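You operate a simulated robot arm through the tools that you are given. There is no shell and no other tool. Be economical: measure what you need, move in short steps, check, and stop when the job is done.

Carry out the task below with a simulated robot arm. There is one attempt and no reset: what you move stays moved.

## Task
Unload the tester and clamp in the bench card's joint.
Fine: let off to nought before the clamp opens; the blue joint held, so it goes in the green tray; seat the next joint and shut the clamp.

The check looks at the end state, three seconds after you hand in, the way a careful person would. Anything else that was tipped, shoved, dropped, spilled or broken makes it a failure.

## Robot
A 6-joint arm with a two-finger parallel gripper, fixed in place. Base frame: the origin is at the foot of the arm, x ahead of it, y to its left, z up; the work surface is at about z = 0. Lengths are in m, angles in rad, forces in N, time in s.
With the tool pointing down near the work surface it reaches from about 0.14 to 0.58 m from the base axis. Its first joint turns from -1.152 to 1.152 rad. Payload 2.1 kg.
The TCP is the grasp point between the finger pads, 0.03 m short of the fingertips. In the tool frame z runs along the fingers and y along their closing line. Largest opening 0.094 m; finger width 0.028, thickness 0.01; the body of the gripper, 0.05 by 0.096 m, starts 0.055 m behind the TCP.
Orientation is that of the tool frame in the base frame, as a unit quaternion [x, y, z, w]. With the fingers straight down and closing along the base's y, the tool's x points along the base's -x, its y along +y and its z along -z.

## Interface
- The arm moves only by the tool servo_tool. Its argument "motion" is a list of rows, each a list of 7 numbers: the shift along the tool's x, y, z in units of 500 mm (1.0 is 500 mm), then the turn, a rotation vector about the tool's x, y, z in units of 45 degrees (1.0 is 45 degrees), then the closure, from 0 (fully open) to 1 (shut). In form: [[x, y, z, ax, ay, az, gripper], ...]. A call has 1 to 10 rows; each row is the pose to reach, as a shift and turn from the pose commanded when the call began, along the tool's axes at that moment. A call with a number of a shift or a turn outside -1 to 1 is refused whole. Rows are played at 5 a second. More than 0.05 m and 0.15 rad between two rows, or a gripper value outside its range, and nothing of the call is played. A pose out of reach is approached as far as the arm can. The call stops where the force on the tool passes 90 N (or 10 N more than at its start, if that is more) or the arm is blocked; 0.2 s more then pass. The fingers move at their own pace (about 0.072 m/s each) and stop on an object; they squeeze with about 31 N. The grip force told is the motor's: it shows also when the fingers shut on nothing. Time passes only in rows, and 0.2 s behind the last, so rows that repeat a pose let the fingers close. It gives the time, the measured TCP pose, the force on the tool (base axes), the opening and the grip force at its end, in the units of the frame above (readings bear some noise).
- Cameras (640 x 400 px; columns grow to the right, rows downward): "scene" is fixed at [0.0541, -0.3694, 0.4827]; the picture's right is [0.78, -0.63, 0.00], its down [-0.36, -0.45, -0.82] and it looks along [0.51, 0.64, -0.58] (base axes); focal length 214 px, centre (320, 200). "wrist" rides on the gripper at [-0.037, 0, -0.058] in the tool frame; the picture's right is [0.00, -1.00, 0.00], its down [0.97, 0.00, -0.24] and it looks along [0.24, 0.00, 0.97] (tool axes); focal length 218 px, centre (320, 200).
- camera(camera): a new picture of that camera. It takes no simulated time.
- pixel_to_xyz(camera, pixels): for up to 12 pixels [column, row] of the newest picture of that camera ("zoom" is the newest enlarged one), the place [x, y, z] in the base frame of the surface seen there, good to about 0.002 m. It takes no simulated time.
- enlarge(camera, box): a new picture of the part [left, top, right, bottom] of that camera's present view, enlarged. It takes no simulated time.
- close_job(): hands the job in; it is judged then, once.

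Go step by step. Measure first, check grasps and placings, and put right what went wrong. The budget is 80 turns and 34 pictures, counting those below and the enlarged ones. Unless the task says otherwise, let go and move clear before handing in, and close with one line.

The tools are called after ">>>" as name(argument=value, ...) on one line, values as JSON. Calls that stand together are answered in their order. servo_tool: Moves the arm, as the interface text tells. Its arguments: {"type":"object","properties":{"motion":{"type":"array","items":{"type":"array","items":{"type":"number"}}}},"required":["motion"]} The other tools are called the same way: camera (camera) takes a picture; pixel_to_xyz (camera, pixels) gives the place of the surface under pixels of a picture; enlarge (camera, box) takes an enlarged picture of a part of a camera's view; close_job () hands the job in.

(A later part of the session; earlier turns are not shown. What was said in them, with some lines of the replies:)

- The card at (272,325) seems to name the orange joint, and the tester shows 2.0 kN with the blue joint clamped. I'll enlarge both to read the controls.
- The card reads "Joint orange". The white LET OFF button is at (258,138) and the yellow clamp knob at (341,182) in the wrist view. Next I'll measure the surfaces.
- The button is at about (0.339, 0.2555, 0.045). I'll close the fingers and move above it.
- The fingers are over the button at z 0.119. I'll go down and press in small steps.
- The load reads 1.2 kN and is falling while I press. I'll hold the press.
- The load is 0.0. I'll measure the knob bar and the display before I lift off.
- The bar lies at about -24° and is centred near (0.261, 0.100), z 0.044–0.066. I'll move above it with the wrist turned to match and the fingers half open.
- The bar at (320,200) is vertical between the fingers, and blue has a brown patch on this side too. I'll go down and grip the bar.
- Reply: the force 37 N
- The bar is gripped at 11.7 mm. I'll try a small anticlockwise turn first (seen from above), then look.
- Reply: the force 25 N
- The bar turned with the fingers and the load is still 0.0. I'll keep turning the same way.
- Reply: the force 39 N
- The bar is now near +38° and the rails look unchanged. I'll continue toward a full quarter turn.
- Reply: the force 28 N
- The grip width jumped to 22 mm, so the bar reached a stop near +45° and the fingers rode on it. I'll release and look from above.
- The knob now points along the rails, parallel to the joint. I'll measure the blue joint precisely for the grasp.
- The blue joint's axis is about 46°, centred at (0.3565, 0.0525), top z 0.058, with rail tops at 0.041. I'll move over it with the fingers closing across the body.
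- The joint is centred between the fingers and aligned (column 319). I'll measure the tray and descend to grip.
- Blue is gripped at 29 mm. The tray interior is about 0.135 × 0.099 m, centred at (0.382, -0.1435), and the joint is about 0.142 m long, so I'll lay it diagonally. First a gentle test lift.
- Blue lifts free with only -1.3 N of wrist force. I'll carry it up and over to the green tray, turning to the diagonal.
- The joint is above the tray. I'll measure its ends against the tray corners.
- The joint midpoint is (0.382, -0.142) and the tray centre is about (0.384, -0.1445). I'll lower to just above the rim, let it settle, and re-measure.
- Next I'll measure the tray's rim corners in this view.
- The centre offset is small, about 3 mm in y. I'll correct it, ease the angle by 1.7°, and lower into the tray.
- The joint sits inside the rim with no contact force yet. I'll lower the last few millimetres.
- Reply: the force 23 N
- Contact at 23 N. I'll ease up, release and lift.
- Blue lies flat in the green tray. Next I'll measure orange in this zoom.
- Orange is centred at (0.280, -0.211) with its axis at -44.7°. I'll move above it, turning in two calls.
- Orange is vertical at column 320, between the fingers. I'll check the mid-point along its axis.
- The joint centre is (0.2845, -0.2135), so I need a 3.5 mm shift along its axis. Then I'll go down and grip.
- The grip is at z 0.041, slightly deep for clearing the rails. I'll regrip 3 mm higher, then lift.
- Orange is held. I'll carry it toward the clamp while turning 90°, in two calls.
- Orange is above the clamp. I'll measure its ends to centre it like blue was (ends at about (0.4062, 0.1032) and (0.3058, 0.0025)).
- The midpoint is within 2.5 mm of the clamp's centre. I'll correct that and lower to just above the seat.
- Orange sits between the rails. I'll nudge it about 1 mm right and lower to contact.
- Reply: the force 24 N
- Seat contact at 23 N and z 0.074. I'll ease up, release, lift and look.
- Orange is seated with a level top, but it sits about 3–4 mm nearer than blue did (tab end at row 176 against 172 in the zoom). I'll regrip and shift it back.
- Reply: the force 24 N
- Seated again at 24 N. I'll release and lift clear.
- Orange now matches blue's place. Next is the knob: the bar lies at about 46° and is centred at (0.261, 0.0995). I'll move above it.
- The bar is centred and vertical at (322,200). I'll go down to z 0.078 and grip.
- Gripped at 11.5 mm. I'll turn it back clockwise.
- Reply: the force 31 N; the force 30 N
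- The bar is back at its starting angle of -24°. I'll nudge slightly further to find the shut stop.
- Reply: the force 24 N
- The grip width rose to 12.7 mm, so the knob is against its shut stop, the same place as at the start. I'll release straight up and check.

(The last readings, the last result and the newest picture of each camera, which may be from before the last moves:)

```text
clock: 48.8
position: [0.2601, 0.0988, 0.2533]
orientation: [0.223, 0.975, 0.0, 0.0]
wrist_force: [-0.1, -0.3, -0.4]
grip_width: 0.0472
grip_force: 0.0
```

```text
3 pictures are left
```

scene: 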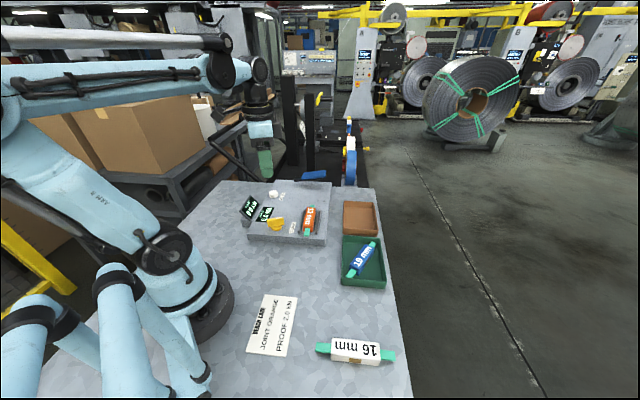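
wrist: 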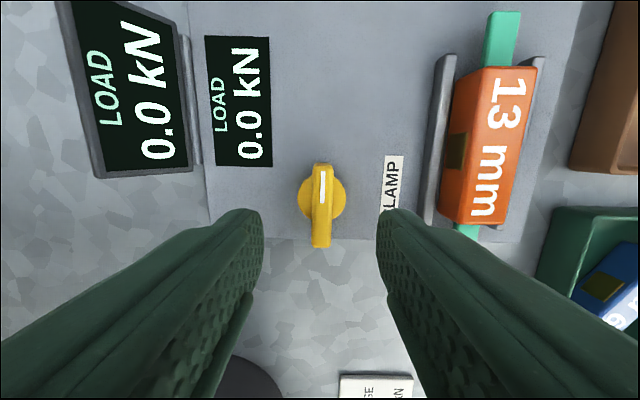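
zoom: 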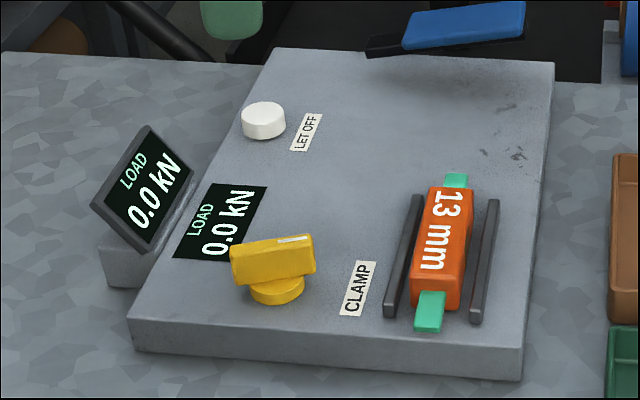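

The final pictures show the load at 0.0, the knob back at its shut angle, orange seated, blue in the green tray, and the white joint, card and trays where they were. I'm handing in.

>>> close_job()

```text
The job is handed in.
```

I let the load off to 0.0 kN before opening the clamp, laid the blue joint in the green tray, seated the orange joint from the bench card, and shut the clamp.
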